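You operate a simulated robot arm through the tools that you are given. There is no shell and no other tool. Be economical: measure what you need, move in short steps, check, and stop when the job is done.

The job below is to be done with a simulated two-armed robot. You get a single attempt, and the scene is never put back.

## Task
Take the cap off the white tube and lay it down on the cream table top. Then stack the grey carton from the white table top on top of the brown carton. Then put two of the green spools from the white table top in the inside of the middle sorting box. Keep to this order. Set down upright: green spool.

It is judged by the outcome, as a careful person would: the job done as asked, and still so three seconds after it is handed in. It fails if anything else is knocked over, pushed out of place, dropped, spilled or broken. A push-on lid holds only when it is set on centred and level and pressed home; a screw cap is set on level and turned clockwise until tight.

## Robot
Two 7-joint arms with two-finger grippers on one trunk, on a base that drives. Base frame: it is fixed to the floor where the robot stands at the start and does not move with it; the origin is under the middle of the robot, x ahead of it, y to its left, z up. Lengths are in cm, angles in rad, forces in N, time in s.
The left shoulder is at the start at [6, 12.3, 94.5], the right one opposite. With the tool pointing down near the work surface each hand reaches from about 32 to 78 cm from the robot's upright axis, wherever it stands, measured 20 degrees to its own side. Places, roughly: carton [125, -725, 75]; green spool [100, -675, 75]; inside of the middle sorting box (22x24 cm) [432, -580, 74]; white tube (6x6x26 cm) [50, 10, 90]. Payload 1.47 kg a hand.
The tool frame of a hand sits at the grasp point between the pads (the TCP): z along the fingers, y along the line on which they close. The tips reach 1.6 cm beyond it. Largest opening 8.7 cm; the body of the gripper starts 5.5 cm behind the TCP.
Orientation is told as [roll, pitch, yaw] about the base's x, y, z axes, in that order, counted from this pose: with the fingers straight down and closing along the base's y, the tool's x points along the base's -x, its y along +y and its z along -z.

## Interface
- The arms move only by the tool nudge_tool. It takes "left_commands", "right_commands" or both (then of equal length, played together; a hand with none holds still); each is a list of rows, each an object of numbers (a shift or turn left out is 0, a gripper value left out holds the last): "dx", "dy", "dz": the shift along the tool's x, y, z in units of 50 mm (1.0 is 50 mm); "ax", "ay", "az": the turn, a rotation vector about the tool's x, y, z in units of 6 degrees (1.0 is 6 degrees); "claw": the opening in per cent of the stroke, from 0 (shut) to 100 (fully open). In form: [{"dx": .., "dy": .., "dz": .., "ax": .., "ay": .., "az": .., "claw": ..}, ...]. A call has 1 to 10 rows; each row shifts and turns the commanded pose from where the row before left it, along the tool's axes as they then stand. A call with a number of a shift or a turn outside -1 to 1 is refused whole. Each row takes 0.2 s and may step no farther than 5 cm and 0.15 rad from the row before; otherwise, or with a gripper value out of range, the whole call is refused. Where a pose cannot be reached the arm comes as near as it can. A force on the tool above 40 N (or 10 N above the force at the start of the call, whichever is more), or a blocked arm, ends the call early, and 0.2 s more pass. The fingers move at their own pace (about 15.3 cm/s each) and stop on an object; they squeeze with about 28 N. The grip force told is the motor's: it shows also when the fingers shut on nothing. Time passes only in rows, and 0.2 s behind the last, so rows that do not move let the fingers close. It gives the time, the measured TCP pose, the force on the tool (base axes), the opening and the grip force at its end, in the units of the frame above (readings bear some noise), with the torque about the TCP (base axes, N m) and any sound that the robot's microphone picked up.
- Cameras (640 x 400 px; columns grow to the right, rows downward): "scene" is now at [9.35, 1.81, 150.35]; the picture's right is [0.32, -0.95, 0.00], its down [-0.58, -0.20, -0.79] and it looks along [0.75, 0.25, -0.61] (base axes); focal length 265 px, centre (320, 200). "left" rides on the left gripper at [7.3, -1.2, -9] in its tool frame; the picture's right is [0.16, 0.99, 0.00], its down [-0.72, 0.12, -0.68] and it looks along [-0.67, 0.11, 0.73] (tool axes); focal length 247 px, centre (320, 200). "right" rides on the right gripper at [7.3, 1.2, -9] in its tool frame; the picture's right is [-0.16, 0.99, 0.00], its down [-0.72, -0.12, -0.68] and it looks along [-0.67, -0.11, 0.73] (tool axes); focal length 247 px, centre (320, 200). There is no depth. A picture from a camera that has moved, and an enlarged one, comes with that camera's place and axes in the base frame and with its lens. The place of the scene camera against the robot may be out by one fixed shift of up to 1.8 cm in any direction.
- snapshot(camera): a new picture of that camera. It takes no simulated time.
- raise_lower(by): slides the trunk up (or, below 0, down) by that many cm; the arms and the scene camera ride with it, the base frame stays. It gives what a move gives, with no picture.
- roll_base(legs): drives the robot by 1 to 6 legs, each [ahead, left, turn to the left] in cm, cm and rad, along the robot's own axes; the way and the turn of a leg run together, so that a leg with both is an arc; at most 150 cm and 3.142 rad a leg. The arms and the cameras ride along, it lands a little off, and it stops where it bumps. It gives what a move gives.
- turn_head(pan, tilt): turns the head with the scene camera to pan (to the left, within 2.094 rad either way) and tilt (down, from -0.506 to 1.204), counted from straight ahead of the robot. It gives what a move gives.
- close_up(camera, box): a new picture of the part [left, top, right, bottom] of that camera's present view, enlarged. It takes no simulated time.
- job_done(): hands the job in; it is judged then, once.

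Go step by step. Nothing tells you exact positions but the pictures and the camera data: compare them with the known pose of the tool, close in by small moves and look again before you grip or let go. The budget is 165 turns and 118 pictures, counting those below and the enlarged ones. Unless the task says otherwise, let go and move clear before handing in.

The tools are called after "Emit:" as a command line: name --argument value ..., lists and objects as JSON in quotes. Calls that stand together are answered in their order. nudge_tool: Moves the arms, as the interface text tells. Its arguments: {"type":"object","properties":{"left_commands":{"type":"array"},"right_commands":{"type":"array"}},"required":[]} The other tools are called the same way: raise_lower (by) slides the trunk up or down; roll_base (legs) drives the base; turn_head (pan, tilt) turns the head that bears the scene camera; snapshot (camera) takes a picture; close_up (camera, box) takes an enlarged picture of a part of a camera's view; job_done () hands the job in.

At the start:

```text
t: 0.0
left_position: [44.5, 31.75, 121.29]
left_tcp_rot: [0.001, -0.002, 0.0]
left_force: [-0.7, -0.3, 0.1]
left_moment: [0.01, 0.01, 0.0]
left_gripper_width: 8.69
left_finger_force: 0.1
right_position: [37.67, -11.24, 120.22]
right_tcp_rot: [-0.001, 0.0, 0.0]
right_force: [1.0, -0.4, 0.1]
right_moment: [0.01, -0.01, -0.01]
right_gripper_width: 8.69
right_finger_force: 0.1
trunk travel left (down, up): [-10.0, 13.0]
robot x, y, heading: [-0.17, 0.22, 0.0]
head pan, tilt: [0.326, 0.66]
```

scene: 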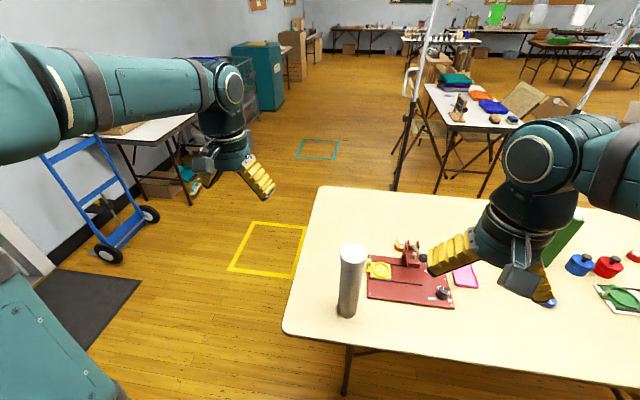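
right: 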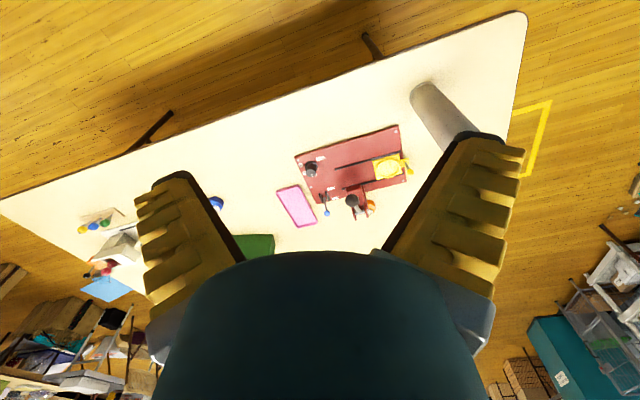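
left: 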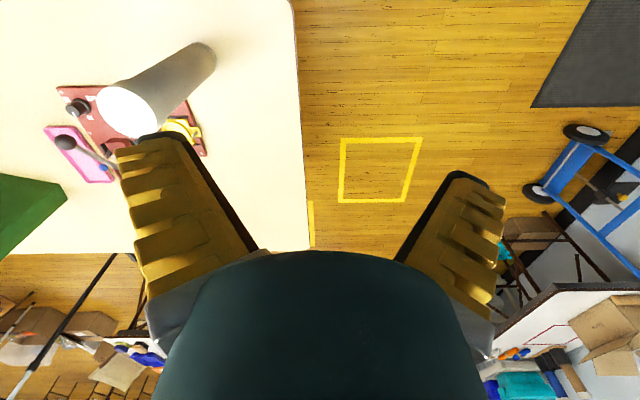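

The white tube stands at the near-left of the cream table. I look closer at its cap first.

Emit:
close_up --camera "scene" --box '[280, 200, 480, 325]'

Emit:
close_up --camera "left" --box '[40, 20, 240, 145]'

```text
3.20 times, centred on (380, 262) of scene
camera zoom: at [9.35, 1.81, 150.35], right [0.32, -0.95, 0.0], down [-0.58, -0.2, -0.79], along [0.75, 0.25, -0.61], focal length 849 px, centre (128, 0)
```

zoom: 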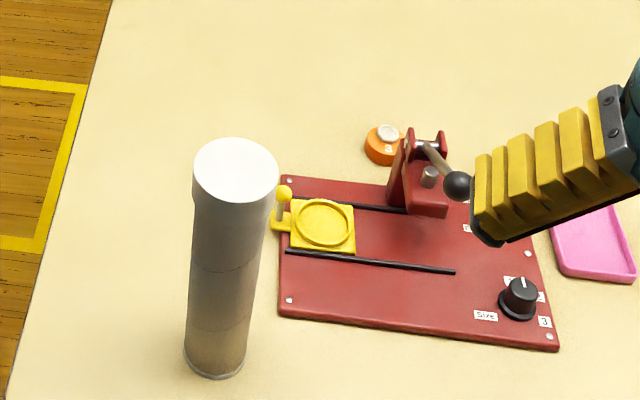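

```text
3.20 times, centred on (140, 82) of left
camera zoom: at [37.22, 30.73, 130.02], right [-0.16, 0.99, 0.0], down [0.72, 0.12, 0.68], along [0.67, 0.11, -0.73], focal length 790 px, centre (896, 576)
```

zoom: 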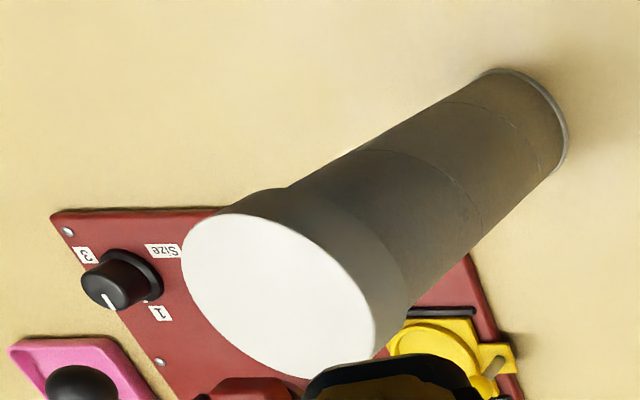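

The cap top works out at about (54.7, 7.7, 98.4), about 6.7 cm across, with the table at about z 72.4. The left hand will hold the tube from the side while the right hand pulls the cap, so I turn the left hand first.

Emit:
nudge_tool --left_commands '[{"az": 1}, {"az": 1}, {"az": 1}, {"az": 1}, {"az": 1}, {"az": 1}, {"az": 1}, {"ay": -1}, {"ay": -1}, {"ay": -1}]'

Emit:
nudge_tool --left_commands '[{"ay": -1}, {"ay": -1}, {"ay": -1}, {"ay": -1}, {"ay": -1}, {"ay": -1}, {"ay": -1}, {"ay": -1}, {"ay": -1}, {"ay": -1}]'

```text
t: 2.2
left_position: [44.47, 31.88, 121.12]
left_tcp_rot: [0.0, -0.316, -0.732]
left_force: [-0.2, -0.1, -0.9]
left_moment: [0.03, -0.04, -0.01]
left_gripper_width: 8.69
left_finger_force: 0.0
right_position: [37.62, -11.26, 120.29]
right_tcp_rot: [0.0, 0.001, 0.0]
right_force: [-0.1, 0.2, 0.0]
right_moment: [0.01, 0.0, 0.0]
right_gripper_width: 8.7
right_finger_force: 0.0
trunk travel left (down, up): [-10.0, 13.0]
robot x, y, heading: [-0.21, -0.21, 0.003]
head pan, tilt: [0.326, 0.66]
```

```text
t: 4.4
left_position: [44.56, 31.93, 121.26]
left_tcp_rot: [0.006, -1.364, -0.737]
left_force: [0.3, 0.6, -0.2]
left_moment: [0.01, -0.01, 0.0]
left_gripper_width: 8.71
left_finger_force: 0.2
right_position: [37.71, -11.41, 120.27]
right_tcp_rot: [-0.002, 0.001, 0.001]
right_force: [0.7, -0.3, 0.7]
right_moment: [-0.01, 0.02, 0.0]
right_gripper_width: 8.69
right_finger_force: 0.1
trunk travel left (down, up): [-10.0, 13.0]
robot x, y, heading: [0.0, 0.08, -0.003]
head pan, tilt: [0.326, 0.66]
```

The left hand now points almost level. I bring it to a standoff about 12 cm from the tube at mid height.

Emit:
nudge_tool --left_commands '[{"dx": 0.71, "dy": -0.28, "dz": 0.457}, {"dx": 0.71, "dy": -0.28, "dz": 0.457}, {"dx": 0.71, "dy": -0.28, "dz": 0.457}, {"dx": 0.71, "dy": -0.28, "dz": 0.457}, {"dx": 0.71, "dy": -0.28, "dz": 0.457}, {"dx": 0.71, "dy": -0.28, "dz": 0.457}, {"dx": 0.71, "dy": -0.28, "dz": 0.457}, {"dx": 0.71, "dy": -0.28, "dz": 0.457}]'

Emit:
snapshot --camera "scene"

Emit:
snapshot --camera "left"

```text
t: 6.2
left_position: [46.03, 15.29, 89.54]
left_tcp_rot: [0.009, -1.361, -0.743]
left_force: [-0.1, 0.7, -0.1]
left_moment: [0.02, 0.0, -0.01]
left_gripper_width: 8.67
left_finger_force: 0.1
right_position: [37.65, -11.43, 120.2]
right_tcp_rot: [0.001, -0.001, -0.001]
right_force: [0.1, 0.3, -0.2]
right_moment: [0.0, -0.02, 0.0]
right_gripper_width: 8.69
right_finger_force: 0.0
trunk travel left (down, up): [-10.0, 13.0]
robot x, y, heading: [0.1, 0.02, 0.002]
head pan, tilt: [0.326, 0.66]
```

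```text
112 pictures are left
camera scene: at [9.32, 1.73, 150.36], right [0.32, -0.95, 0.0], down [-0.58, -0.2, -0.79], along [0.75, 0.25, -0.61], focal length 265 px, centre (320, 200)
```

scene: 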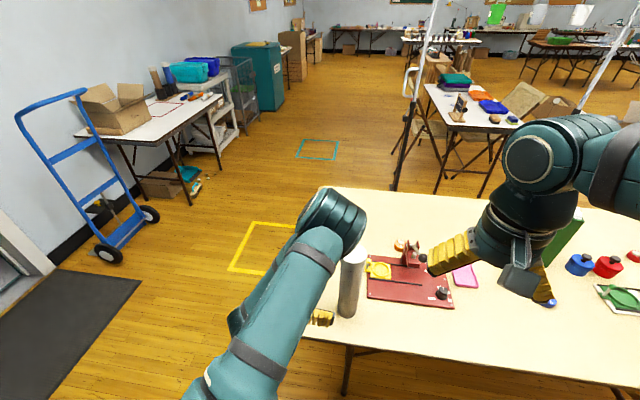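

```text
111 pictures are left
camera left: at [37.54, 21.42, 84.17], right [0.64, 0.76, -0.15], down [-0.31, 0.43, 0.85], along [0.71, -0.49, 0.51], focal length 247 px, centre (320, 200)
```

left: 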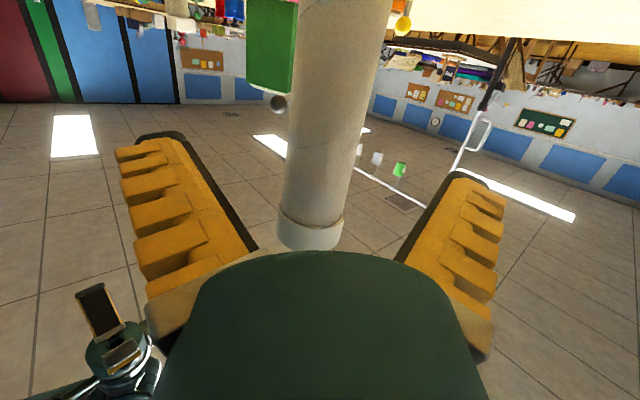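

The tube shows between the fingers. I zoom to fix its place better, because the first estimates disagree by a centimetre or two.

Emit:
close_up --camera "left" --box '[220, 0, 440, 250]'

Emit:
close_up --camera "scene" --box '[290, 200, 410, 340]'

Emit:
close_up --camera "right" --box '[380, 40, 540, 160]'

```text
1.60 times, centred on (330, 125) of left
camera zoom: at [37.54, 21.42, 84.17], right [0.64, 0.76, -0.15], down [-0.31, 0.43, 0.85], along [0.71, -0.49, 0.51], focal length 395 px, centre (304, 320)
```

zoom: 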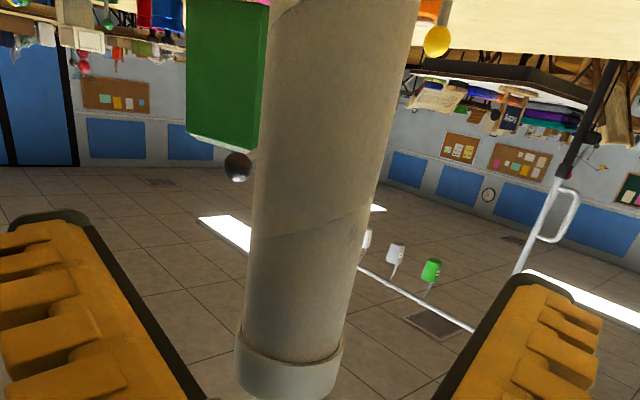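

```text
2.86 times, centred on (350, 270) of scene
camera zoom: at [9.32, 1.73, 150.36], right [0.32, -0.95, 0.0], down [-0.58, -0.2, -0.79], along [0.75, 0.25, -0.61], focal length 758 px, centre (234, 0)
```

zoom: 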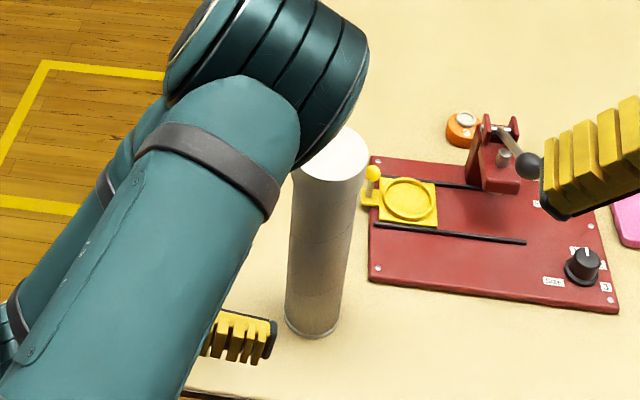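

```text
3.33 times, centred on (460, 100) of right
camera zoom: at [30.28, -10.23, 129.29], right [0.16, 0.99, 0.0], down [0.72, -0.12, 0.68], along [0.67, -0.11, -0.73], focal length 823 px, centre (-147, 533)
```

zoom: 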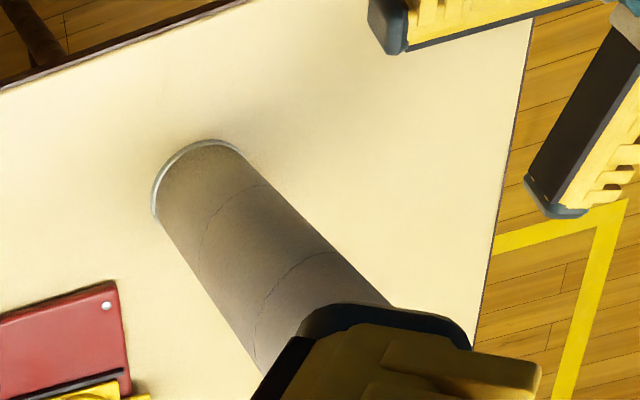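

Combining the views puts the tube at about (53.7, 9.3), with its top near 101 and the table near z 75. The left arm is folded with its elbow near the cap, so I back off and turn the hand to come in from the left side. That should open the elbow.

Emit:
nudge_tool --left_commands '[{"dx": 0.1, "dy": 0.525, "dz": -0.47}, {"dx": 0.1, "dy": 0.525, "dz": -0.47}, {"dx": 0.1, "dy": 0.525, "dz": -0.47}, {"ay": -1}, {"ay": -1}, {"ax": 1}, {"ax": 1}, {"ax": 1}, {"ax": 1}, {"ax": 1}]'

Emit:
snapshot --camera "scene"

Emit:
snapshot --camera "left"

```text
t: 8.4
left_position: [49.58, 26.84, 90.78]
left_tcp_rot: [0.284, -1.57, -1.543]
left_force: [0.4, 0.1, 0.7]
left_moment: [-0.01, -0.02, 0.02]
left_gripper_width: 8.69
left_finger_force: 0.1
left hand out of reach, approached as far as the arm can: row 4, 5
right_position: [37.75, -11.35, 120.24]
right_tcp_rot: [0.0, 0.001, 0.0]
right_force: [0.5, 0.0, -0.3]
right_moment: [0.0, -0.05, -0.01]
right_gripper_width: 8.69
right_finger_force: 0.2
trunk travel left (down, up): [-10.0, 13.0]
robot x, y, heading: [-0.05, 0.21, -0.0]
head pan, tilt: [0.326, 0.66]
```

```text
107 pictures are left
camera scene: at [9.35, 1.84, 150.35], right [0.32, -0.95, 0.0], down [-0.58, -0.2, -0.79], along [0.75, 0.25, -0.61], focal length 265 px, centre (320, 200)
```

scene: 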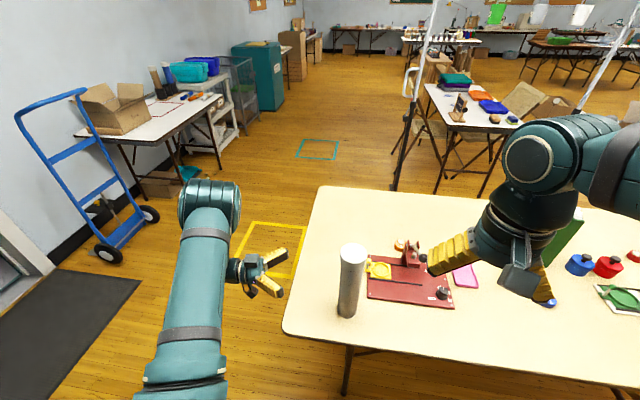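

```text
106 pictures are left
camera left: at [45.72, 35.09, 83.38], right [0.94, 0.3, -0.16], down [-0.1, 0.68, 0.72], along [0.33, -0.67, 0.67], focal length 247 px, centre (320, 200)
```

left: 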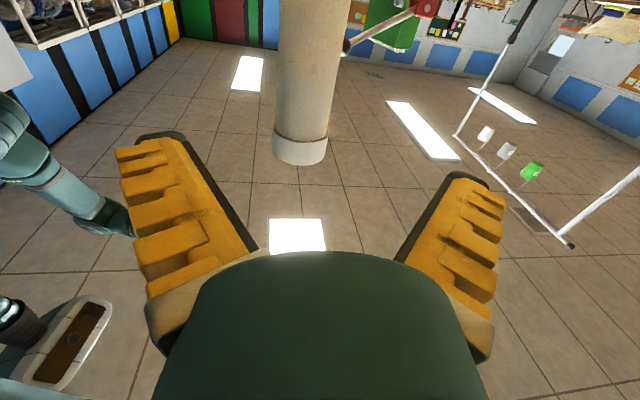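

The elbow is clear now. I lower and centre the hand on the tube, advance about 11 cm and look.

Emit:
nudge_tool --left_commands '[{"dx": 0.3, "dy": -0.146}, {"dx": 0.26}, {"dz": 0.55}, {"dz": 0.55}, {"dz": 0.55}, {"dz": 0.55}]'

Emit:
snapshot --camera "left"

Emit:
close_up --camera "scene" --box '[240, 200, 440, 340]'

```text
t: 9.8
left_position: [52.42, 16.15, 88.07]
left_tcp_rot: [1.034, -1.571, -2.291]
left_force: [-0.2, -0.6, 0.2]
left_moment: [0.01, 0.0, 0.01]
left_gripper_width: 8.71
left_finger_force: 0.0
right_position: [37.72, -11.45, 120.32]
right_tcp_rot: [0.0, 0.0, 0.001]
right_force: [0.9, 0.3, 0.1]
right_moment: [-0.01, -0.02, -0.03]
right_gripper_width: 8.69
right_finger_force: 0.0
trunk travel left (down, up): [-10.0, 13.0]
robot x, y, heading: [-0.22, -0.31, -0.001]
head pan, tilt: [0.326, 0.66]
```

```text
105 pictures are left
camera left: at [48.45, 24.39, 80.57], right [0.94, 0.31, -0.16], down [-0.1, 0.68, 0.72], along [0.33, -0.66, 0.67], focal length 247 px, centre (320, 200)
```

left: 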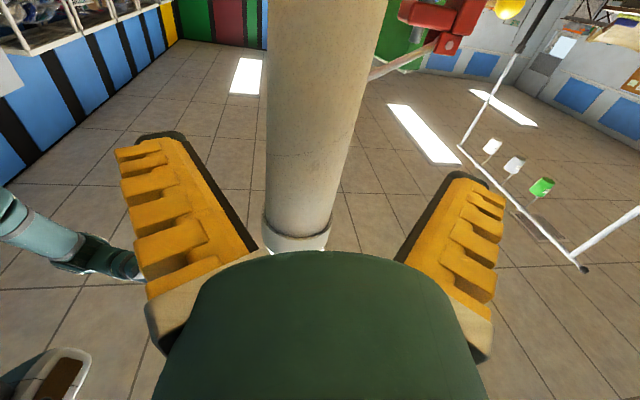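

```text
2.86 times, centred on (340, 270) of scene
camera zoom: at [9.36, 1.79, 150.35], right [0.32, -0.95, 0.0], down [-0.58, -0.2, -0.79], along [0.75, 0.25, -0.61], focal length 758 px, centre (263, 0)
```

zoom: 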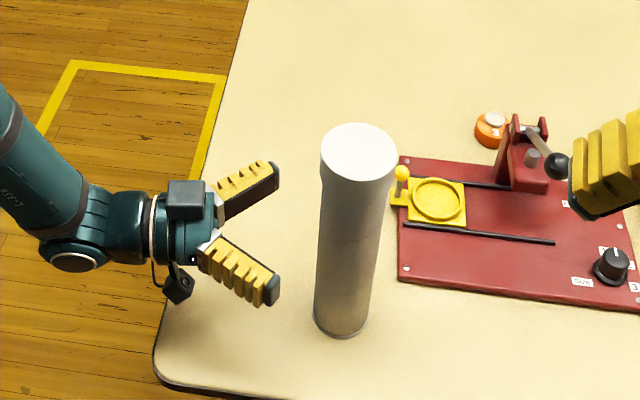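

The tube axis is about 7 cm ahead of the grasp point and 0.5 cm off to one side. I close in and grip gently.

Emit:
nudge_tool --left_commands '[{"dy": -0.1}, {"dz": 0.5}, {"dz": 0.5}, {"dz": 0.36}]'

Emit:
close_up --camera "scene" --box '[240, 200, 440, 340]'

Emit:
snapshot --camera "left"

```text
t: 10.8
left_position: [53.96, 9.49, 87.96]
left_tcp_rot: [0.713, -1.572, -1.969]
left_force: [1.1, 0.6, -1.2]
left_moment: [-0.02, -0.02, 0.01]
left_gripper_width: 8.68
left_finger_force: 0.1
right_position: [37.65, -11.39, 120.33]
right_tcp_rot: [0.001, 0.0, -0.001]
right_force: [0.2, 0.4, -0.1]
right_moment: [0.0, 0.05, -0.02]
right_gripper_width: 8.7
right_finger_force: 0.1
trunk travel left (down, up): [-10.0, 13.0]
robot x, y, heading: [0.15, -0.08, 0.001]
head pan, tilt: [0.326, 0.66]
```

```text
2.86 times, centred on (340, 270) of scene
camera zoom: at [9.36, 1.79, 150.35], right [0.32, -0.95, 0.0], down [-0.58, -0.2, -0.79], along [0.75, 0.25, -0.61], focal length 758 px, centre (263, 0)
```

zoom: 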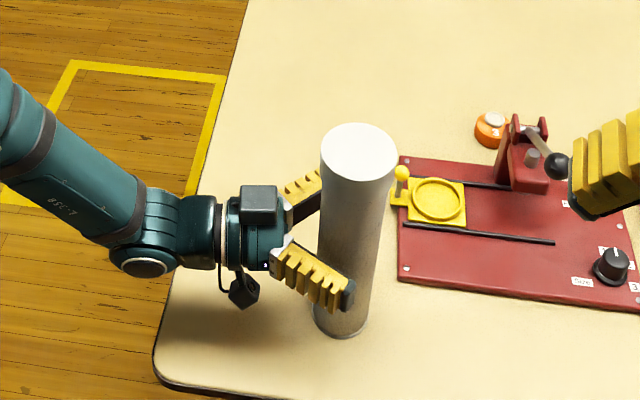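

```text
102 pictures are left
camera left: at [50.09, 17.72, 80.59], right [0.94, 0.31, -0.16], down [-0.1, 0.68, 0.72], along [0.33, -0.66, 0.67], focal length 247 px, centre (320, 200)
```

left: 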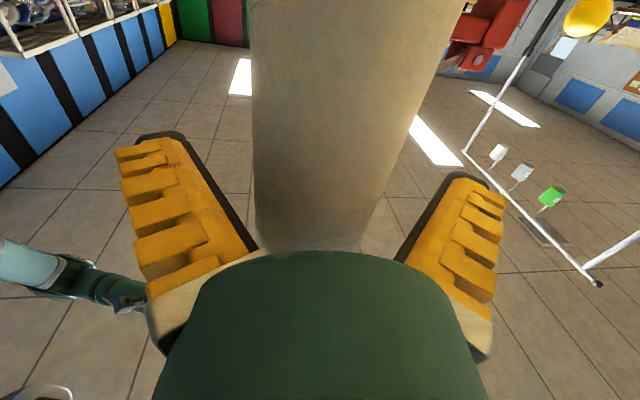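

The tube stands between the pads. I close the left hand on it.

Emit:
nudge_tool --left_commands '[{"claw": 78}, {"claw": 0}, {}, {}]'

Emit:
close_up --camera "scene" --box '[240, 200, 440, 340]'

```text
t: 11.8
left_position: [53.93, 9.5, 88.01]
left_tcp_rot: [1.721, -1.57, -2.977]
left_force: [-0.8, 0.5, 1.2]
left_moment: [0.12, -0.04, 0.05]
left_gripper_width: 5.05
left_finger_force: 28.0
right_position: [37.67, -11.35, 120.21]
right_tcp_rot: [-0.001, 0.0, 0.001]
right_force: [0.0, -1.1, 0.5]
right_moment: [0.01, 0.02, -0.01]
right_gripper_width: 8.69
right_finger_force: 0.1
trunk travel left (down, up): [-10.0, 13.0]
robot x, y, heading: [-0.25, -0.1, -0.003]
head pan, tilt: [0.326, 0.66]
```

```text
2.86 times, centred on (340, 270) of scene
camera zoom: at [9.33, 1.82, 150.36], right [0.32, -0.95, 0.0], down [-0.58, -0.2, -0.79], along [0.75, 0.25, -0.61], focal length 758 px, centre (263, 0)
```

zoom: 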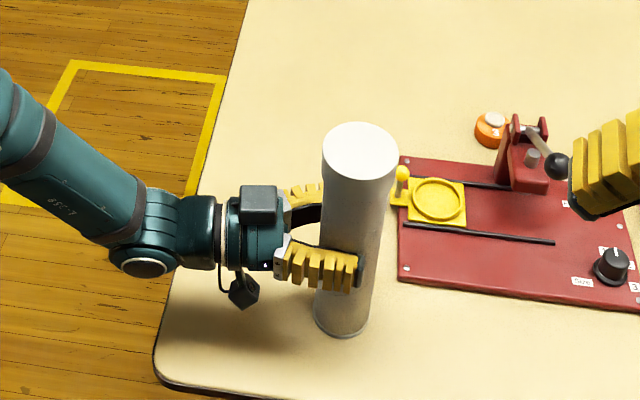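

The grip holds and the tube has kept still. Next, the right hand goes over the cap.

Emit:
nudge_tool --right_commands '[{"dx": -0.53, "dy": 0.69, "dz": 0.13}, {"dx": -0.53, "dy": 0.69, "dz": 0.13}, {"dx": -0.53, "dy": 0.69, "dz": 0.13}, {"dx": -0.53, "dy": 0.69, "dz": 0.13}, {"dx": -0.53, "dy": 0.69, "dz": 0.13}, {"dx": -0.53, "dy": 0.69, "dz": 0.13}]'

Emit:
snapshot --camera "right"

Emit:
snapshot --camera "scene"

```text
t: 13.2
left_position: [53.95, 9.47, 87.93]
left_tcp_rot: [2.737, -1.57, 2.289]
left_force: [-0.1, 0.2, 0.4]
left_moment: [-0.01, -0.17, 0.05]
left_gripper_width: 5.02
left_finger_force: 27.9
right_position: [53.4, 9.41, 116.27]
right_tcp_rot: [0.0, 0.001, 0.0]
right_force: [0.2, 0.2, -0.2]
right_moment: [-0.04, -0.04, -0.02]
right_gripper_width: 8.69
right_finger_force: 0.0
trunk travel left (down, up): [-10.0, 13.0]
robot x, y, heading: [-0.03, -0.18, -0.004]
head pan, tilt: [0.326, 0.66]
```

```text
100 pictures are left
camera right: at [46.17, 10.64, 125.35], right [0.16, 0.99, 0.0], down [0.72, -0.12, 0.68], along [0.67, -0.11, -0.73], focal length 247 px, centre (320, 200)
```

right: 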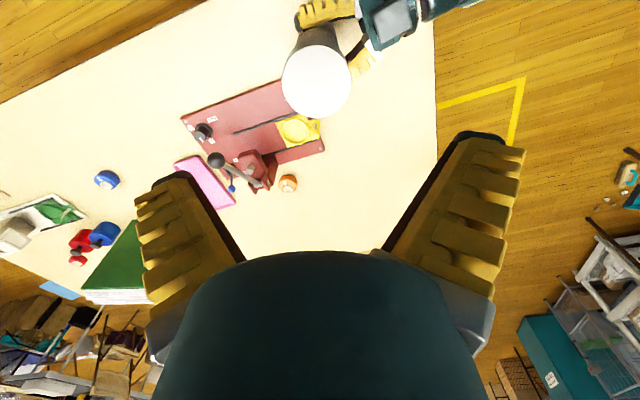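

```text
99 pictures are left
camera scene: at [9.37, 1.9, 150.35], right [0.32, -0.95, 0.0], down [-0.58, -0.2, -0.79], along [0.75, 0.25, -0.61], focal length 265 px, centre (320, 200)
```

scene: 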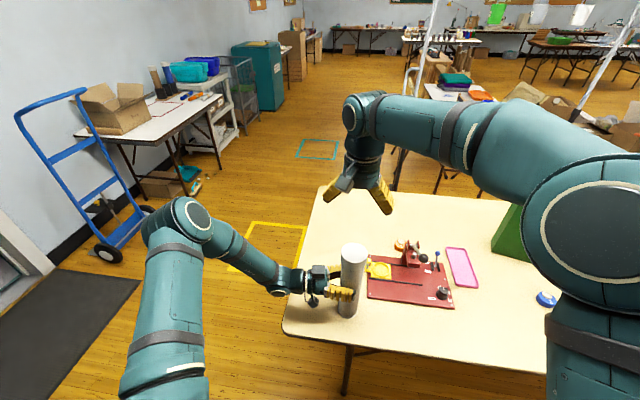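

The cap sits just below the hand at about (53.7, 9.1). I lower part of the way with a small correction and check.

Emit:
nudge_tool --right_commands '[{"dx": -0.06, "dy": -0.07, "dz": 0.6}, {"dz": 0.6}, {"dz": 0.6}, {"dz": 0.5}]'

Emit:
snapshot --camera "right"

Emit:
close_up --camera "scene" --box '[260, 180, 440, 320]'

```text
t: 14.2
left_position: [53.92, 9.58, 88.0]
left_tcp_rot: [1.769, -1.572, -3.025]
left_force: [-0.5, -0.3, 1.7]
left_moment: [-0.02, -0.07, 0.01]
left_gripper_width: 5.02
left_finger_force: 28.0
right_position: [53.88, 8.94, 104.92]
right_tcp_rot: [0.001, -0.001, 0.001]
right_force: [0.1, -0.4, 0.2]
right_moment: [-0.02, -0.02, -0.01]
right_gripper_width: 8.7
right_finger_force: 0.0
trunk travel left (down, up): [-10.0, 13.0]
robot x, y, heading: [0.01, -0.15, -0.001]
head pan, tilt: [0.326, 0.66]
```

```text
98 pictures are left
camera right: at [46.46, 10.11, 113.84], right [0.16, 0.99, 0.0], down [0.72, -0.12, 0.68], along [0.67, -0.11, -0.73], focal length 247 px, centre (320, 200)
```

right: 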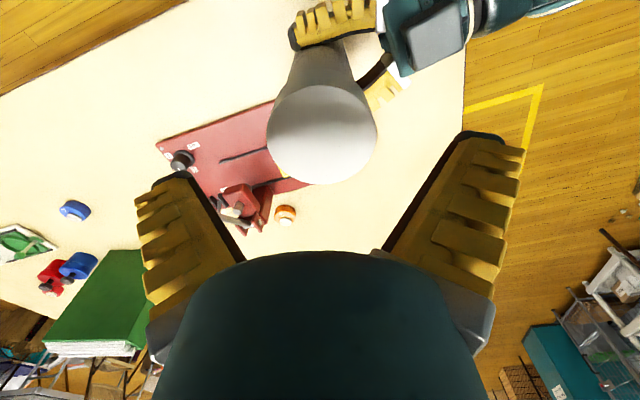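

```text
2.86 times, centred on (350, 250) of scene
camera zoom: at [9.33, 1.82, 150.36], right [0.32, -0.95, 0.0], down [-0.58, -0.2, -0.79], along [0.75, 0.25, -0.61], focal length 758 px, centre (234, 57)
```

zoom: 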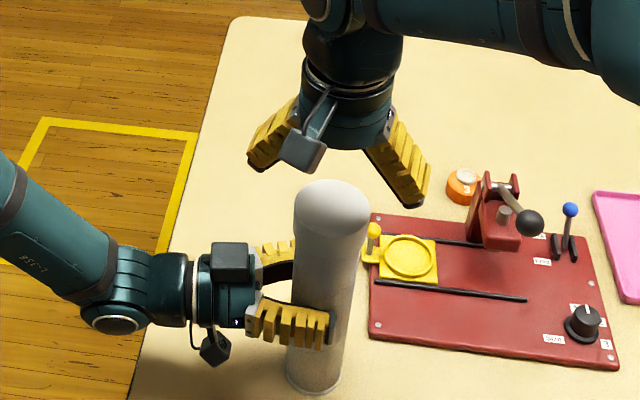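

The cap is centred under the right hand. I lower until the fingers straddle it and look.

Emit:
nudge_tool --right_commands '[{"dz": 0.4}, {"dz": 0.4}, {"dz": 0.38}]'

Emit:
snapshot --camera "right"

Emit:
close_up --camera "scene" --box '[260, 180, 440, 320]'

```text
t: 15.0
left_position: [53.84, 9.58, 88.03]
left_tcp_rot: [1.693, -1.571, -2.947]
left_force: [0.6, -0.9, 0.9]
left_moment: [0.01, 0.0, -0.02]
left_gripper_width: 5.06
left_finger_force: 28.0
right_position: [53.89, 8.95, 98.99]
right_tcp_rot: [0.0, 0.001, 0.0]
right_force: [-0.2, 0.3, 0.4]
right_moment: [-0.03, -0.02, 0.04]
right_gripper_width: 8.68
right_finger_force: 0.0
trunk travel left (down, up): [-10.0, 13.0]
robot x, y, heading: [0.27, -0.1, 0.003]
head pan, tilt: [0.326, 0.66]
```

```text
96 pictures are left
camera right: at [46.51, 10.14, 108.0], right [0.16, 0.99, 0.0], down [0.72, -0.12, 0.68], along [0.67, -0.11, -0.73], focal length 247 px, centre (320, 200)
```

right: 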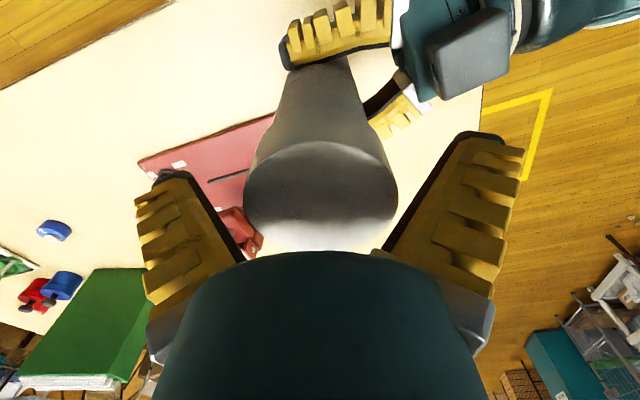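

```text
2.86 times, centred on (350, 250) of scene
camera zoom: at [9.33, 1.81, 150.36], right [0.32, -0.95, 0.0], down [-0.58, -0.2, -0.79], along [0.75, 0.25, -0.61], focal length 758 px, centre (234, 57)
```

zoom: 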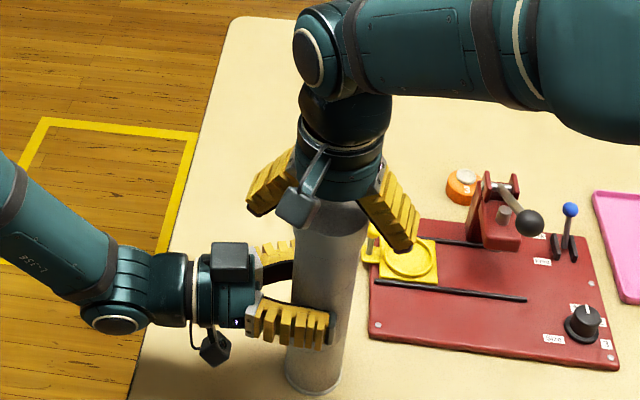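

The fingers straddle the cap, with the grasp point about 1.5 cm below its top. I close the right hand.

Emit:
nudge_tool --right_commands '[{"claw": 75}, {"claw": 0}, {}, {}]'

Emit:
nudge_tool --right_commands '[{"dz": -0.1}, {"dz": -0.1}]'

Emit:
snapshot --camera "right"

```text
t: 16.0
left_position: [53.94, 9.46, 87.9]
left_tcp_rot: [0.657, -1.57, -1.913]
left_force: [-0.7, -1.1, 2.4]
left_moment: [-0.06, -0.07, 0.02]
left_gripper_width: 4.97
left_finger_force: 27.5
right_position: [53.91, 8.89, 98.88]
right_tcp_rot: [0.0, 0.001, -0.001]
right_force: [-0.1, -0.4, -0.7]
right_moment: [0.01, 0.03, 0.01]
right_gripper_width: 6.81
right_finger_force: 28.4
trunk travel left (down, up): [-10.0, 13.0]
robot x, y, heading: [0.1, -0.36, 0.001]
head pan, tilt: [0.326, 0.66]
heard: snap
```

```text
t: 16.6
left_position: [53.89, 9.54, 88.02]
left_tcp_rot: [1.052, -1.571, -2.307]
left_force: [0.8, -0.4, 2.1]
left_moment: [0.01, -0.14, -0.01]
left_gripper_width: 5.01
left_finger_force: 28.3
right_position: [53.8, 8.97, 100.02]
right_tcp_rot: [0.0, 0.0, -0.001]
right_force: [0.1, 0.1, 0.0]
right_moment: [-0.04, -0.01, 0.01]
right_gripper_width: 7.97
right_finger_force: 1.3
trunk travel left (down, up): [-10.0, 13.0]
robot x, y, heading: [-0.07, -0.26, -0.001]
head pan, tilt: [0.326, 0.66]
```

```text
94 pictures are left
camera right: at [46.49, 10.16, 109.01], right [0.16, 0.99, 0.0], down [0.72, -0.12, 0.68], along [0.67, -0.11, -0.73], focal length 247 px, centre (320, 200)
```

right: 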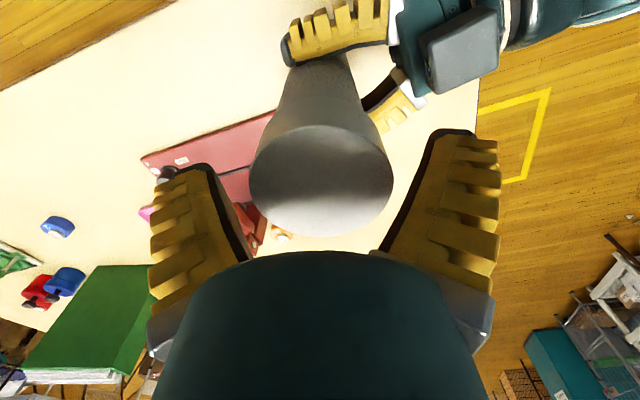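

I heard a snap, and the right fingers now read more open than at the grip. I check the state before moving again.

Emit:
nudge_tool --right_commands '[{}]'

Emit:
close_up --camera "scene" --box '[290, 190, 410, 330]'

Emit:
close_up --camera "right" --box '[200, 30, 460, 270]'

```text
t: 17.0
left_position: [54.05, 9.53, 87.94]
left_tcp_rot: [0.862, -1.571, -2.118]
left_force: [0.2, -0.6, 1.0]
left_moment: [0.09, -0.1, 0.05]
left_gripper_width: 4.98
left_finger_force: 27.9
right_position: [53.96, 9.06, 99.93]
right_tcp_rot: [-0.001, 0.0, 0.0]
right_force: [0.9, 1.1, 0.9]
right_moment: [-0.02, -0.01, 0.02]
right_gripper_width: 6.17
right_finger_force: 27.6
trunk travel left (down, up): [-10.0, 13.0]
robot x, y, heading: [-0.19, 0.01, 0.002]
head pan, tilt: [0.326, 0.66]
```

```text
2.86 times, centred on (350, 260) of scene
camera zoom: at [9.33, 1.81, 150.36], right [0.32, -0.95, 0.0], down [-0.58, -0.2, -0.79], along [0.75, 0.25, -0.61], focal length 758 px, centre (234, 29)
```

zoom: 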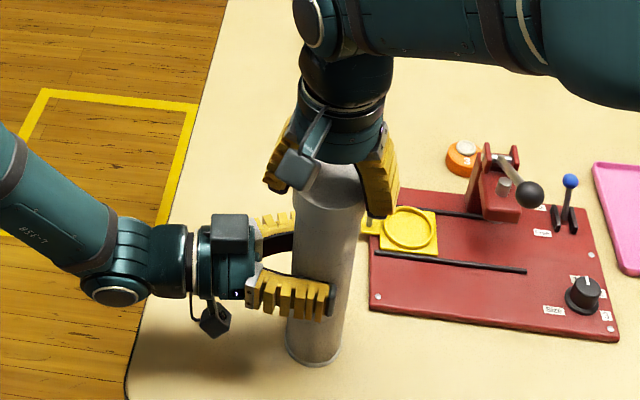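

```text
1.67 times, centred on (330, 150) of right
camera zoom: at [46.49, 10.16, 109.02], right [0.16, 0.99, 0.0], down [0.72, -0.12, 0.68], along [0.67, -0.11, -0.73], focal length 412 px, centre (303, 283)
```

zoom: 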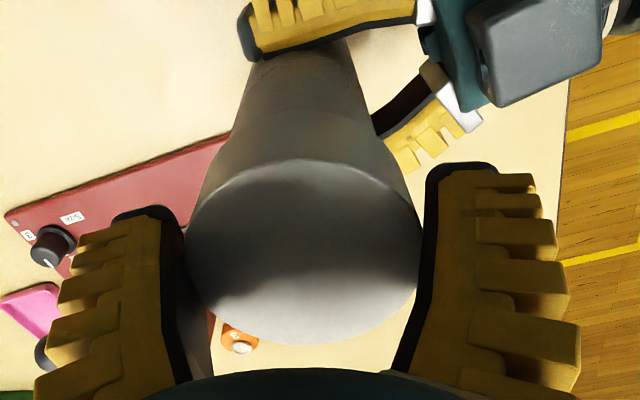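

The right hand now grips the cap at 6.2 cm width. I pull up in small steps and watch the force.

Emit:
nudge_tool --right_commands '[{}, {"dz": -0.1}, {"dz": -0.1}, {"dz": -0.1}]'

Emit:
close_up --camera "right" --box '[200, 30, 460, 270]'

Emit:
close_up --camera "scene" --box '[290, 190, 410, 330]'

```text
t: 18.0
left_position: [53.97, 9.47, 87.9]
left_tcp_rot: [1.086, -1.571, -2.342]
left_force: [-0.4, 0.8, 1.7]
left_moment: [0.04, 0.01, 0.04]
left_gripper_width: 5.02
left_finger_force: 28.0
right_position: [53.87, 9.06, 101.46]
right_tcp_rot: [-0.001, 0.0, -0.001]
right_force: [0.7, -0.2, -0.5]
right_moment: [0.01, 0.02, 0.04]
right_gripper_width: 6.13
right_finger_force: 28.4
trunk travel left (down, up): [-10.0, 13.0]
robot x, y, heading: [-0.1, -0.27, -0.001]
head pan, tilt: [0.326, 0.66]
```

```text
1.67 times, centred on (330, 150) of right
camera zoom: at [46.52, 10.16, 110.54], right [0.16, 0.99, 0.0], down [0.72, -0.12, 0.68], along [0.67, -0.11, -0.73], focal length 412 px, centre (303, 283)
```

zoom: 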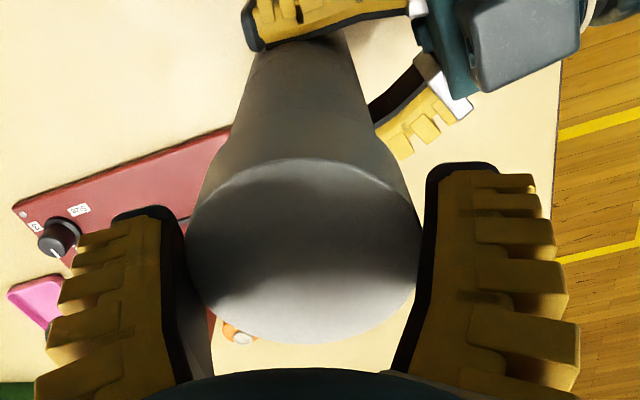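

```text
2.86 times, centred on (350, 260) of scene
camera zoom: at [9.33, 1.81, 150.36], right [0.32, -0.95, 0.0], down [-0.58, -0.2, -0.79], along [0.75, 0.25, -0.61], focal length 758 px, centre (234, 29)
```

zoom: 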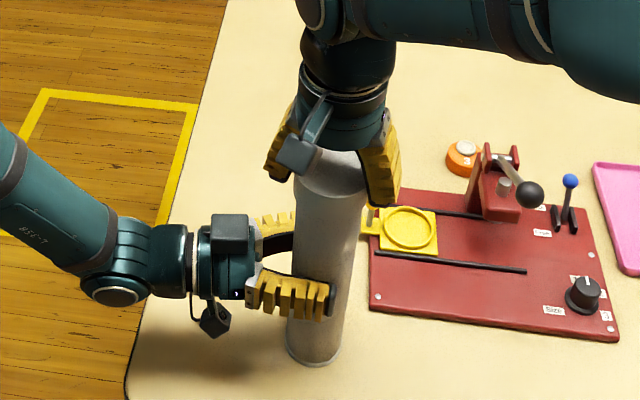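

The cap rises with the hand and no force shows, so it has come loose. I lift it well clear.

Emit:
nudge_tool --right_commands '[{"dz": -0.4}, {"dz": -0.4}, {"dz": -0.6}, {"dz": -0.6}]'

Emit:
close_up --camera "scene" --box '[270, 150, 430, 330]'

```text
t: 19.0
left_position: [53.93, 9.41, 88.06]
left_tcp_rot: [0.892, -1.572, -2.149]
left_force: [0.1, -0.4, 1.6]
left_moment: [0.04, 0.0, -0.02]
left_gripper_width: 5.01
left_finger_force: 27.9
right_position: [53.97, 9.04, 111.57]
right_tcp_rot: [0.001, 0.0, -0.001]
right_force: [0.4, 0.0, 0.1]
right_moment: [0.0, 0.0, -0.04]
right_gripper_width: 6.11
right_finger_force: 27.7
trunk travel left (down, up): [-10.0, 13.0]
robot x, y, heading: [0.33, -0.22, -0.001]
head pan, tilt: [0.326, 0.66]
```

```text
2.22 times, centred on (350, 240) of scene
camera zoom: at [9.32, 1.8, 150.36], right [0.32, -0.95, 0.0], down [-0.58, -0.2, -0.79], along [0.75, 0.25, -0.61], focal length 589 px, centre (253, 111)
```

zoom: 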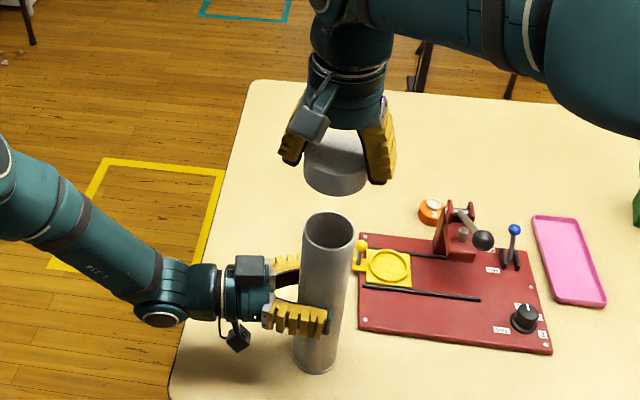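

The cap is off, and the tube is standing in the left hand. I carry the cap to the clear strip in front of the red jig, near (56, -8), and lower toward the table.

Emit:
nudge_tool --right_commands '[{"dx": -0.1, "dy": -0.85}, {"dx": -0.1, "dy": -0.85}, {"dx": -0.1, "dy": -0.85}, {"dx": -0.1, "dy": -0.85}, {"dz": 0.9}, {"dz": 0.9}, {"dz": 0.9}, {"dz": 0.9}, {"dz": 0.9}]'

Emit:
snapshot --camera "scene"

Emit:
snapshot --camera "right"

```text
t: 21.0
left_position: [54.07, 9.52, 88.0]
left_tcp_rot: [1.314, -1.572, -2.569]
left_force: [0.7, -0.2, 0.2]
left_moment: [0.02, 0.01, -0.02]
left_gripper_width: 4.97
left_finger_force: 28.0
right_position: [55.85, -7.96, 88.91]
right_tcp_rot: [0.0, 0.0, 0.0]
right_force: [-0.1, 0.3, 0.5]
right_moment: [-0.03, 0.02, -0.01]
right_gripper_width: 6.03
right_finger_force: 28.6
trunk travel left (down, up): [-10.0, 13.0]
robot x, y, heading: [-0.09, -0.06, -0.001]
head pan, tilt: [0.326, 0.66]
```

```text
88 pictures are left
camera scene: at [9.37, 1.82, 150.35], right [0.32, -0.95, 0.0], down [-0.58, -0.2, -0.79], along [0.75, 0.25, -0.61], focal length 265 px, centre (320, 200)
```

scene: 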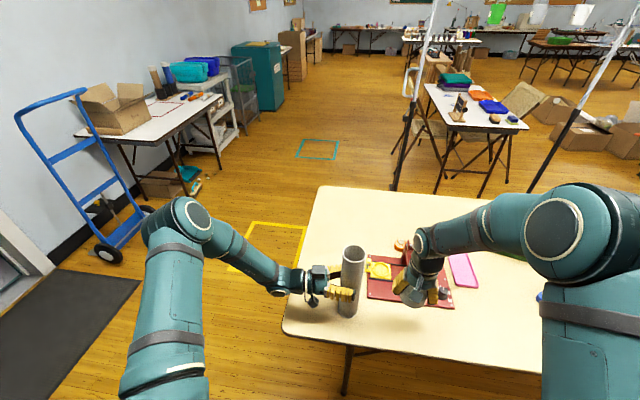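

```text
87 pictures are left
camera right: at [48.5, -6.76, 97.89], right [0.16, 0.99, 0.0], down [0.72, -0.12, 0.68], along [0.67, -0.11, -0.73], focal length 247 px, centre (320, 200)
```

right: 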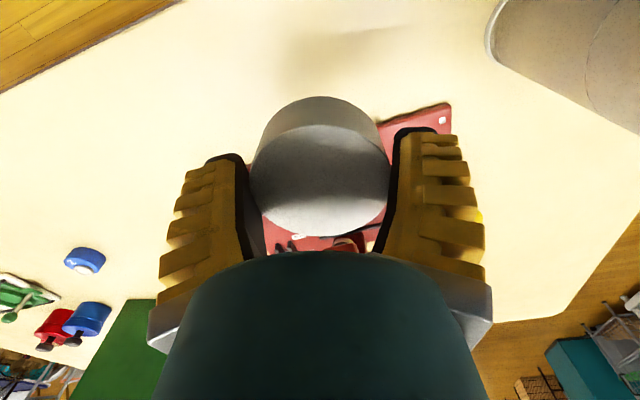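

The spot is clear: the jig edge is at about x 61 and the table edge at about x 48. I shift slightly toward the robot and lower until it touches.

Emit:
nudge_tool --right_commands '[{"dx": 0.16, "dz": 0.5}, {"dz": 0.5}, {"dz": 0.5}, {"dz": 0.2}]'

Emit:
close_up --camera "scene" --box '[360, 220, 480, 330]'

```text
t: 22.0
left_position: [53.93, 9.53, 87.83]
left_tcp_rot: [1.441, -1.572, -2.698]
left_force: [-0.5, 0.4, 0.9]
left_moment: [-0.04, -0.03, 0.04]
left_gripper_width: 4.96
left_finger_force: 27.6
right_position: [55.06, -8.04, 80.39]
right_tcp_rot: [0.0, -0.001, 0.0]
right_force: [0.5, -0.1, 0.9]
right_moment: [0.02, 0.01, 0.03]
right_gripper_width: 6.07
right_finger_force: 28.4
trunk travel left (down, up): [-10.0, 13.0]
robot x, y, heading: [0.11, -0.14, -0.004]
head pan, tilt: [0.326, 0.66]
```

```text
3.64 times, centred on (420, 275) of scene
camera zoom: at [9.35, 1.81, 150.35], right [0.32, -0.95, 0.0], down [-0.58, -0.2, -0.79], along [0.75, 0.25, -0.61], focal length 964 px, centre (-44, -73)
```

zoom: 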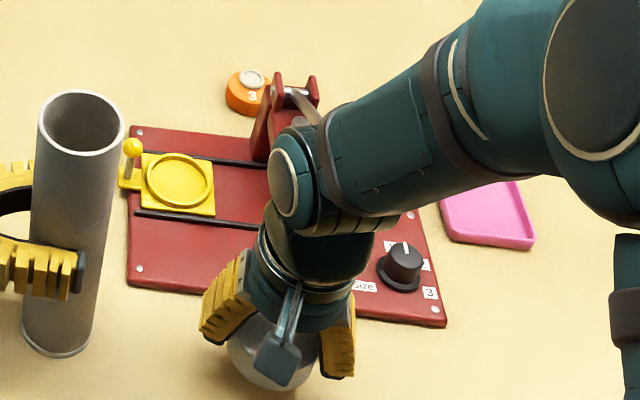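

Emit:
nudge_tool --right_commands '[{"dz": 0.1}, {"dz": 0.1}]'

Emit:
nudge_tool --right_commands '[{"dz": 0.06}, {"dz": 0.06}]'

```text
t: 22.6
left_position: [53.91, 9.5, 87.96]
left_tcp_rot: [1.476, -1.57, -2.732]
left_force: [-0.2, 0.1, 0.4]
left_moment: [0.01, -0.02, -0.01]
left_gripper_width: 4.96
left_finger_force: 27.8
right_position: [55.04, -8.0, 79.53]
right_tcp_rot: [-0.001, 0.0, 0.001]
right_force: [-0.6, -0.7, 0.1]
right_moment: [-0.01, 0.02, 0.01]
right_gripper_width: 6.03
right_finger_force: 27.6
trunk travel left (down, up): [-10.0, 13.0]
robot x, y, heading: [0.21, -0.04, 0.001]
head pan, tilt: [0.326, 0.66]
```

```text
t: 23.2
left_position: [53.86, 9.46, 88.01]
left_tcp_rot: [1.457, -1.571, -2.713]
left_force: [-0.2, 0.9, -0.2]
left_moment: [0.04, 0.0, 0.03]
left_gripper_width: 4.99
left_finger_force: 27.4
right_position: [54.98, -7.97, 78.83]
right_tcp_rot: [0.0, 0.0, 0.001]
right_force: [0.8, 0.4, -0.5]
right_moment: [-0.01, -0.01, 0.06]
right_gripper_width: 6.0
right_finger_force: 28.2
trunk travel left (down, up): [-10.0, 13.0]
robot x, y, heading: [0.17, 0.06, 0.003]
head pan, tilt: [0.326, 0.66]
```

There is no contact yet, so I continue in small steps.

Emit:
nudge_tool --right_commands '[{"dz": 0.06}, {"dz": 0.06}]'

Emit:
nudge_tool --right_commands '[{"dz": 0.05}, {"dz": 0.05}]'

Emit:
snapshot --camera "right"

```text
t: 23.8
left_position: [54.0, 9.55, 87.99]
left_tcp_rot: [1.555, -1.57, -2.813]
left_force: [0.1, 0.4, -0.6]
left_moment: [0.02, 0.05, -0.02]
left_gripper_width: 4.98
left_finger_force: 28.2
right_position: [55.06, -8.1, 78.23]
right_tcp_rot: [0.0, 0.0, 0.001]
right_force: [-1.0, -0.1, 0.3]
right_moment: [-0.06, 0.01, -0.02]
right_gripper_width: 6.01
right_finger_force: 28.3
trunk travel left (down, up): [-10.0, 13.0]
robot x, y, heading: [-0.1, -0.25, 0.001]
head pan, tilt: [0.326, 0.66]
```

```text
t: 24.4
left_position: [54.04, 9.53, 87.92]
left_tcp_rot: [1.656, -1.571, -2.912]
left_force: [-0.5, 0.2, 0.4]
left_moment: [0.03, -0.02, 0.0]
left_gripper_width: 4.97
left_finger_force: 28.3
right_position: [54.98, -7.97, 77.72]
right_tcp_rot: [0.001, 0.0, -0.001]
right_force: [0.0, -0.5, 0.1]
right_moment: [0.01, -0.01, 0.0]
right_gripper_width: 5.98
right_finger_force: 28.3
trunk travel left (down, up): [-10.0, 13.0]
robot x, y, heading: [0.23, 0.05, 0.0]
head pan, tilt: [0.326, 0.66]
```

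```text
85 pictures are left
camera right: at [47.68, -6.82, 86.76], right [0.16, 0.99, 0.0], down [0.72, -0.12, 0.68], along [0.67, -0.11, -0.73], focal length 247 px, centre (320, 200)
```

right: 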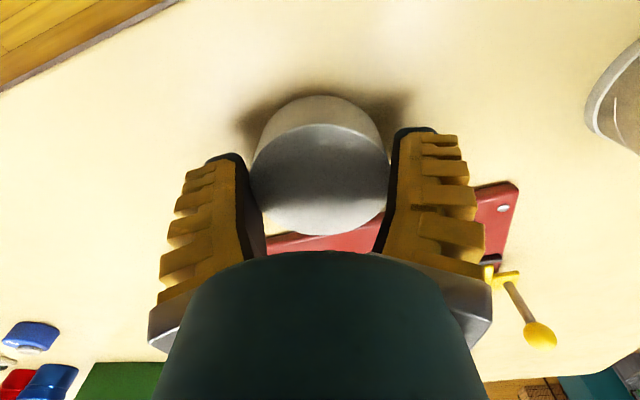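

Emit:
nudge_tool --right_commands '[{"dz": 0.05}, {"dz": 0.05}]'

Emit:
nudge_tool --right_commands '[{"dz": 0.05}, {"dz": 0.05}]'

Emit:
nudge_tool --right_commands '[{"dz": 0.05}, {}]'

```text
t: 25.0
left_position: [53.93, 9.57, 87.86]
left_tcp_rot: [1.602, -1.57, -2.859]
left_force: [-0.1, 1.3, -0.3]
left_moment: [0.02, 0.01, -0.02]
left_gripper_width: 4.96
left_finger_force: 27.6
right_position: [55.05, -7.94, 77.21]
right_tcp_rot: [0.0, -0.001, 0.001]
right_force: [0.5, -1.2, -0.4]
right_moment: [0.04, 0.03, -0.04]
right_gripper_width: 5.99
right_finger_force: 28.1
trunk travel left (down, up): [-10.0, 13.0]
robot x, y, heading: [-0.04, 0.4, 0.001]
head pan, tilt: [0.326, 0.66]
```

```text
t: 25.6
left_position: [53.82, 9.53, 87.92]
left_tcp_rot: [1.225, -1.57, -2.484]
left_force: [0.8, 0.7, 0.0]
left_moment: [0.03, 0.01, 0.0]
left_gripper_width: 4.98
left_finger_force: 28.0
right_position: [55.16, -7.96, 76.9]
right_tcp_rot: [0.0, -0.002, 0.002]
right_force: [-1.1, 0.2, 5.5]
right_moment: [0.02, -0.11, 0.01]
right_gripper_width: 6.06
right_finger_force: 27.7
trunk travel left (down, up): [-10.0, 13.0]
robot x, y, heading: [0.25, 0.26, -0.001]
head pan, tilt: [0.326, 0.66]
```

```text
t: 26.2
left_position: [53.89, 9.46, 87.91]
left_tcp_rot: [1.852, -1.569, -3.11]
left_force: [1.0, 0.9, -0.8]
left_moment: [0.02, 0.03, -0.02]
left_gripper_width: 4.94
left_finger_force: 28.0
right_position: [55.06, -7.92, 76.64]
right_tcp_rot: [0.001, -0.003, -0.001]
right_force: [0.0, -1.3, 18.1]
right_moment: [0.01, 0.0, -0.02]
right_gripper_width: 6.5
right_finger_force: 27.7
trunk travel left (down, up): [-10.0, 13.0]
robot x, y, heading: [-0.19, 0.11, -0.006]
head pan, tilt: [0.326, 0.66]
```

It is touching now. I ease the pressure, open and rise.

Emit:
nudge_tool --right_commands '[{"dz": -0.05}, {"claw": 100}, {}, {}, {"dz": -0.4}, {"dz": -0.8}, {"dz": -0.9}, {"dz": -0.9}]'

Emit:
snapshot --camera "right"

```text
t: 28.0
left_position: [53.79, 9.47, 88.02]
left_tcp_rot: [0.61, -1.57, -1.866]
left_force: [0.3, -0.7, -0.3]
left_moment: [-0.04, -0.02, 0.04]
left_gripper_width: 4.92
left_finger_force: 27.7
right_position: [55.19, -7.87, 91.98]
right_tcp_rot: [0.001, 0.0, -0.002]
right_force: [0.4, 0.3, -0.1]
right_moment: [0.02, 0.0, 0.0]
right_gripper_width: 8.68
right_finger_force: 0.1
trunk travel left (down, up): [-10.0, 13.0]
robot x, y, heading: [0.03, 0.01, -0.002]
head pan, tilt: [0.326, 0.66]
```

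```text
84 pictures are left
camera right: at [47.79, -6.82, 100.96], right [0.16, 0.99, 0.0], down [0.72, -0.12, 0.68], along [0.67, -0.11, -0.73], focal length 247 px, centre (320, 200)
```

right: 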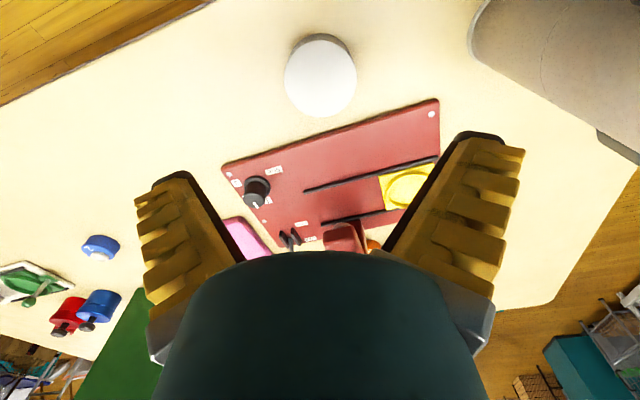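

The cap rests flat on the table. I release the tube with the left hand and retreat straight back.

Emit:
nudge_tool --left_commands '[{"claw": 100}, {}, {"dz": -0.5}, {"dz": -0.8}, {"dz": -0.8}, {"dz": -0.8}, {"dz": -0.8}, {"dx": -0.8}, {"dx": -0.8}]'

Emit:
snapshot --camera "scene"

```text
t: 30.0
left_position: [48.22, 27.17, 95.98]
left_tcp_rot: [-0.933, -1.569, -0.325]
left_force: [0.2, 0.3, 0.0]
left_moment: [-0.03, 0.01, -0.01]
left_gripper_width: 8.7
left_finger_force: 0.0
right_position: [55.18, -7.9, 91.75]
right_tcp_rot: [0.0, 0.0, 0.003]
right_force: [-1.0, 0.1, -0.1]
right_moment: [-0.01, 0.0, 0.0]
right_gripper_width: 8.68
right_finger_force: 0.0
trunk travel left (down, up): [-10.0, 13.0]
robot x, y, heading: [0.11, -0.11, 0.001]
head pan, tilt: [0.326, 0.66]
```

```text
83 pictures are left
camera scene: at [9.3, 1.8, 150.36], right [0.32, -0.95, 0.0], down [-0.58, -0.2, -0.79], along [0.75, 0.25, -0.61], focal length 265 px, centre (320, 200)
```

scene: 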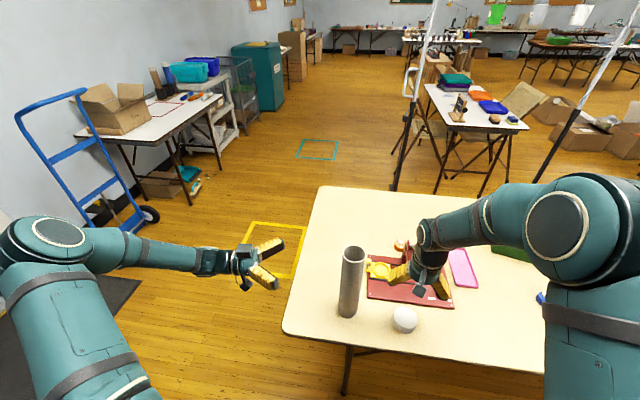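

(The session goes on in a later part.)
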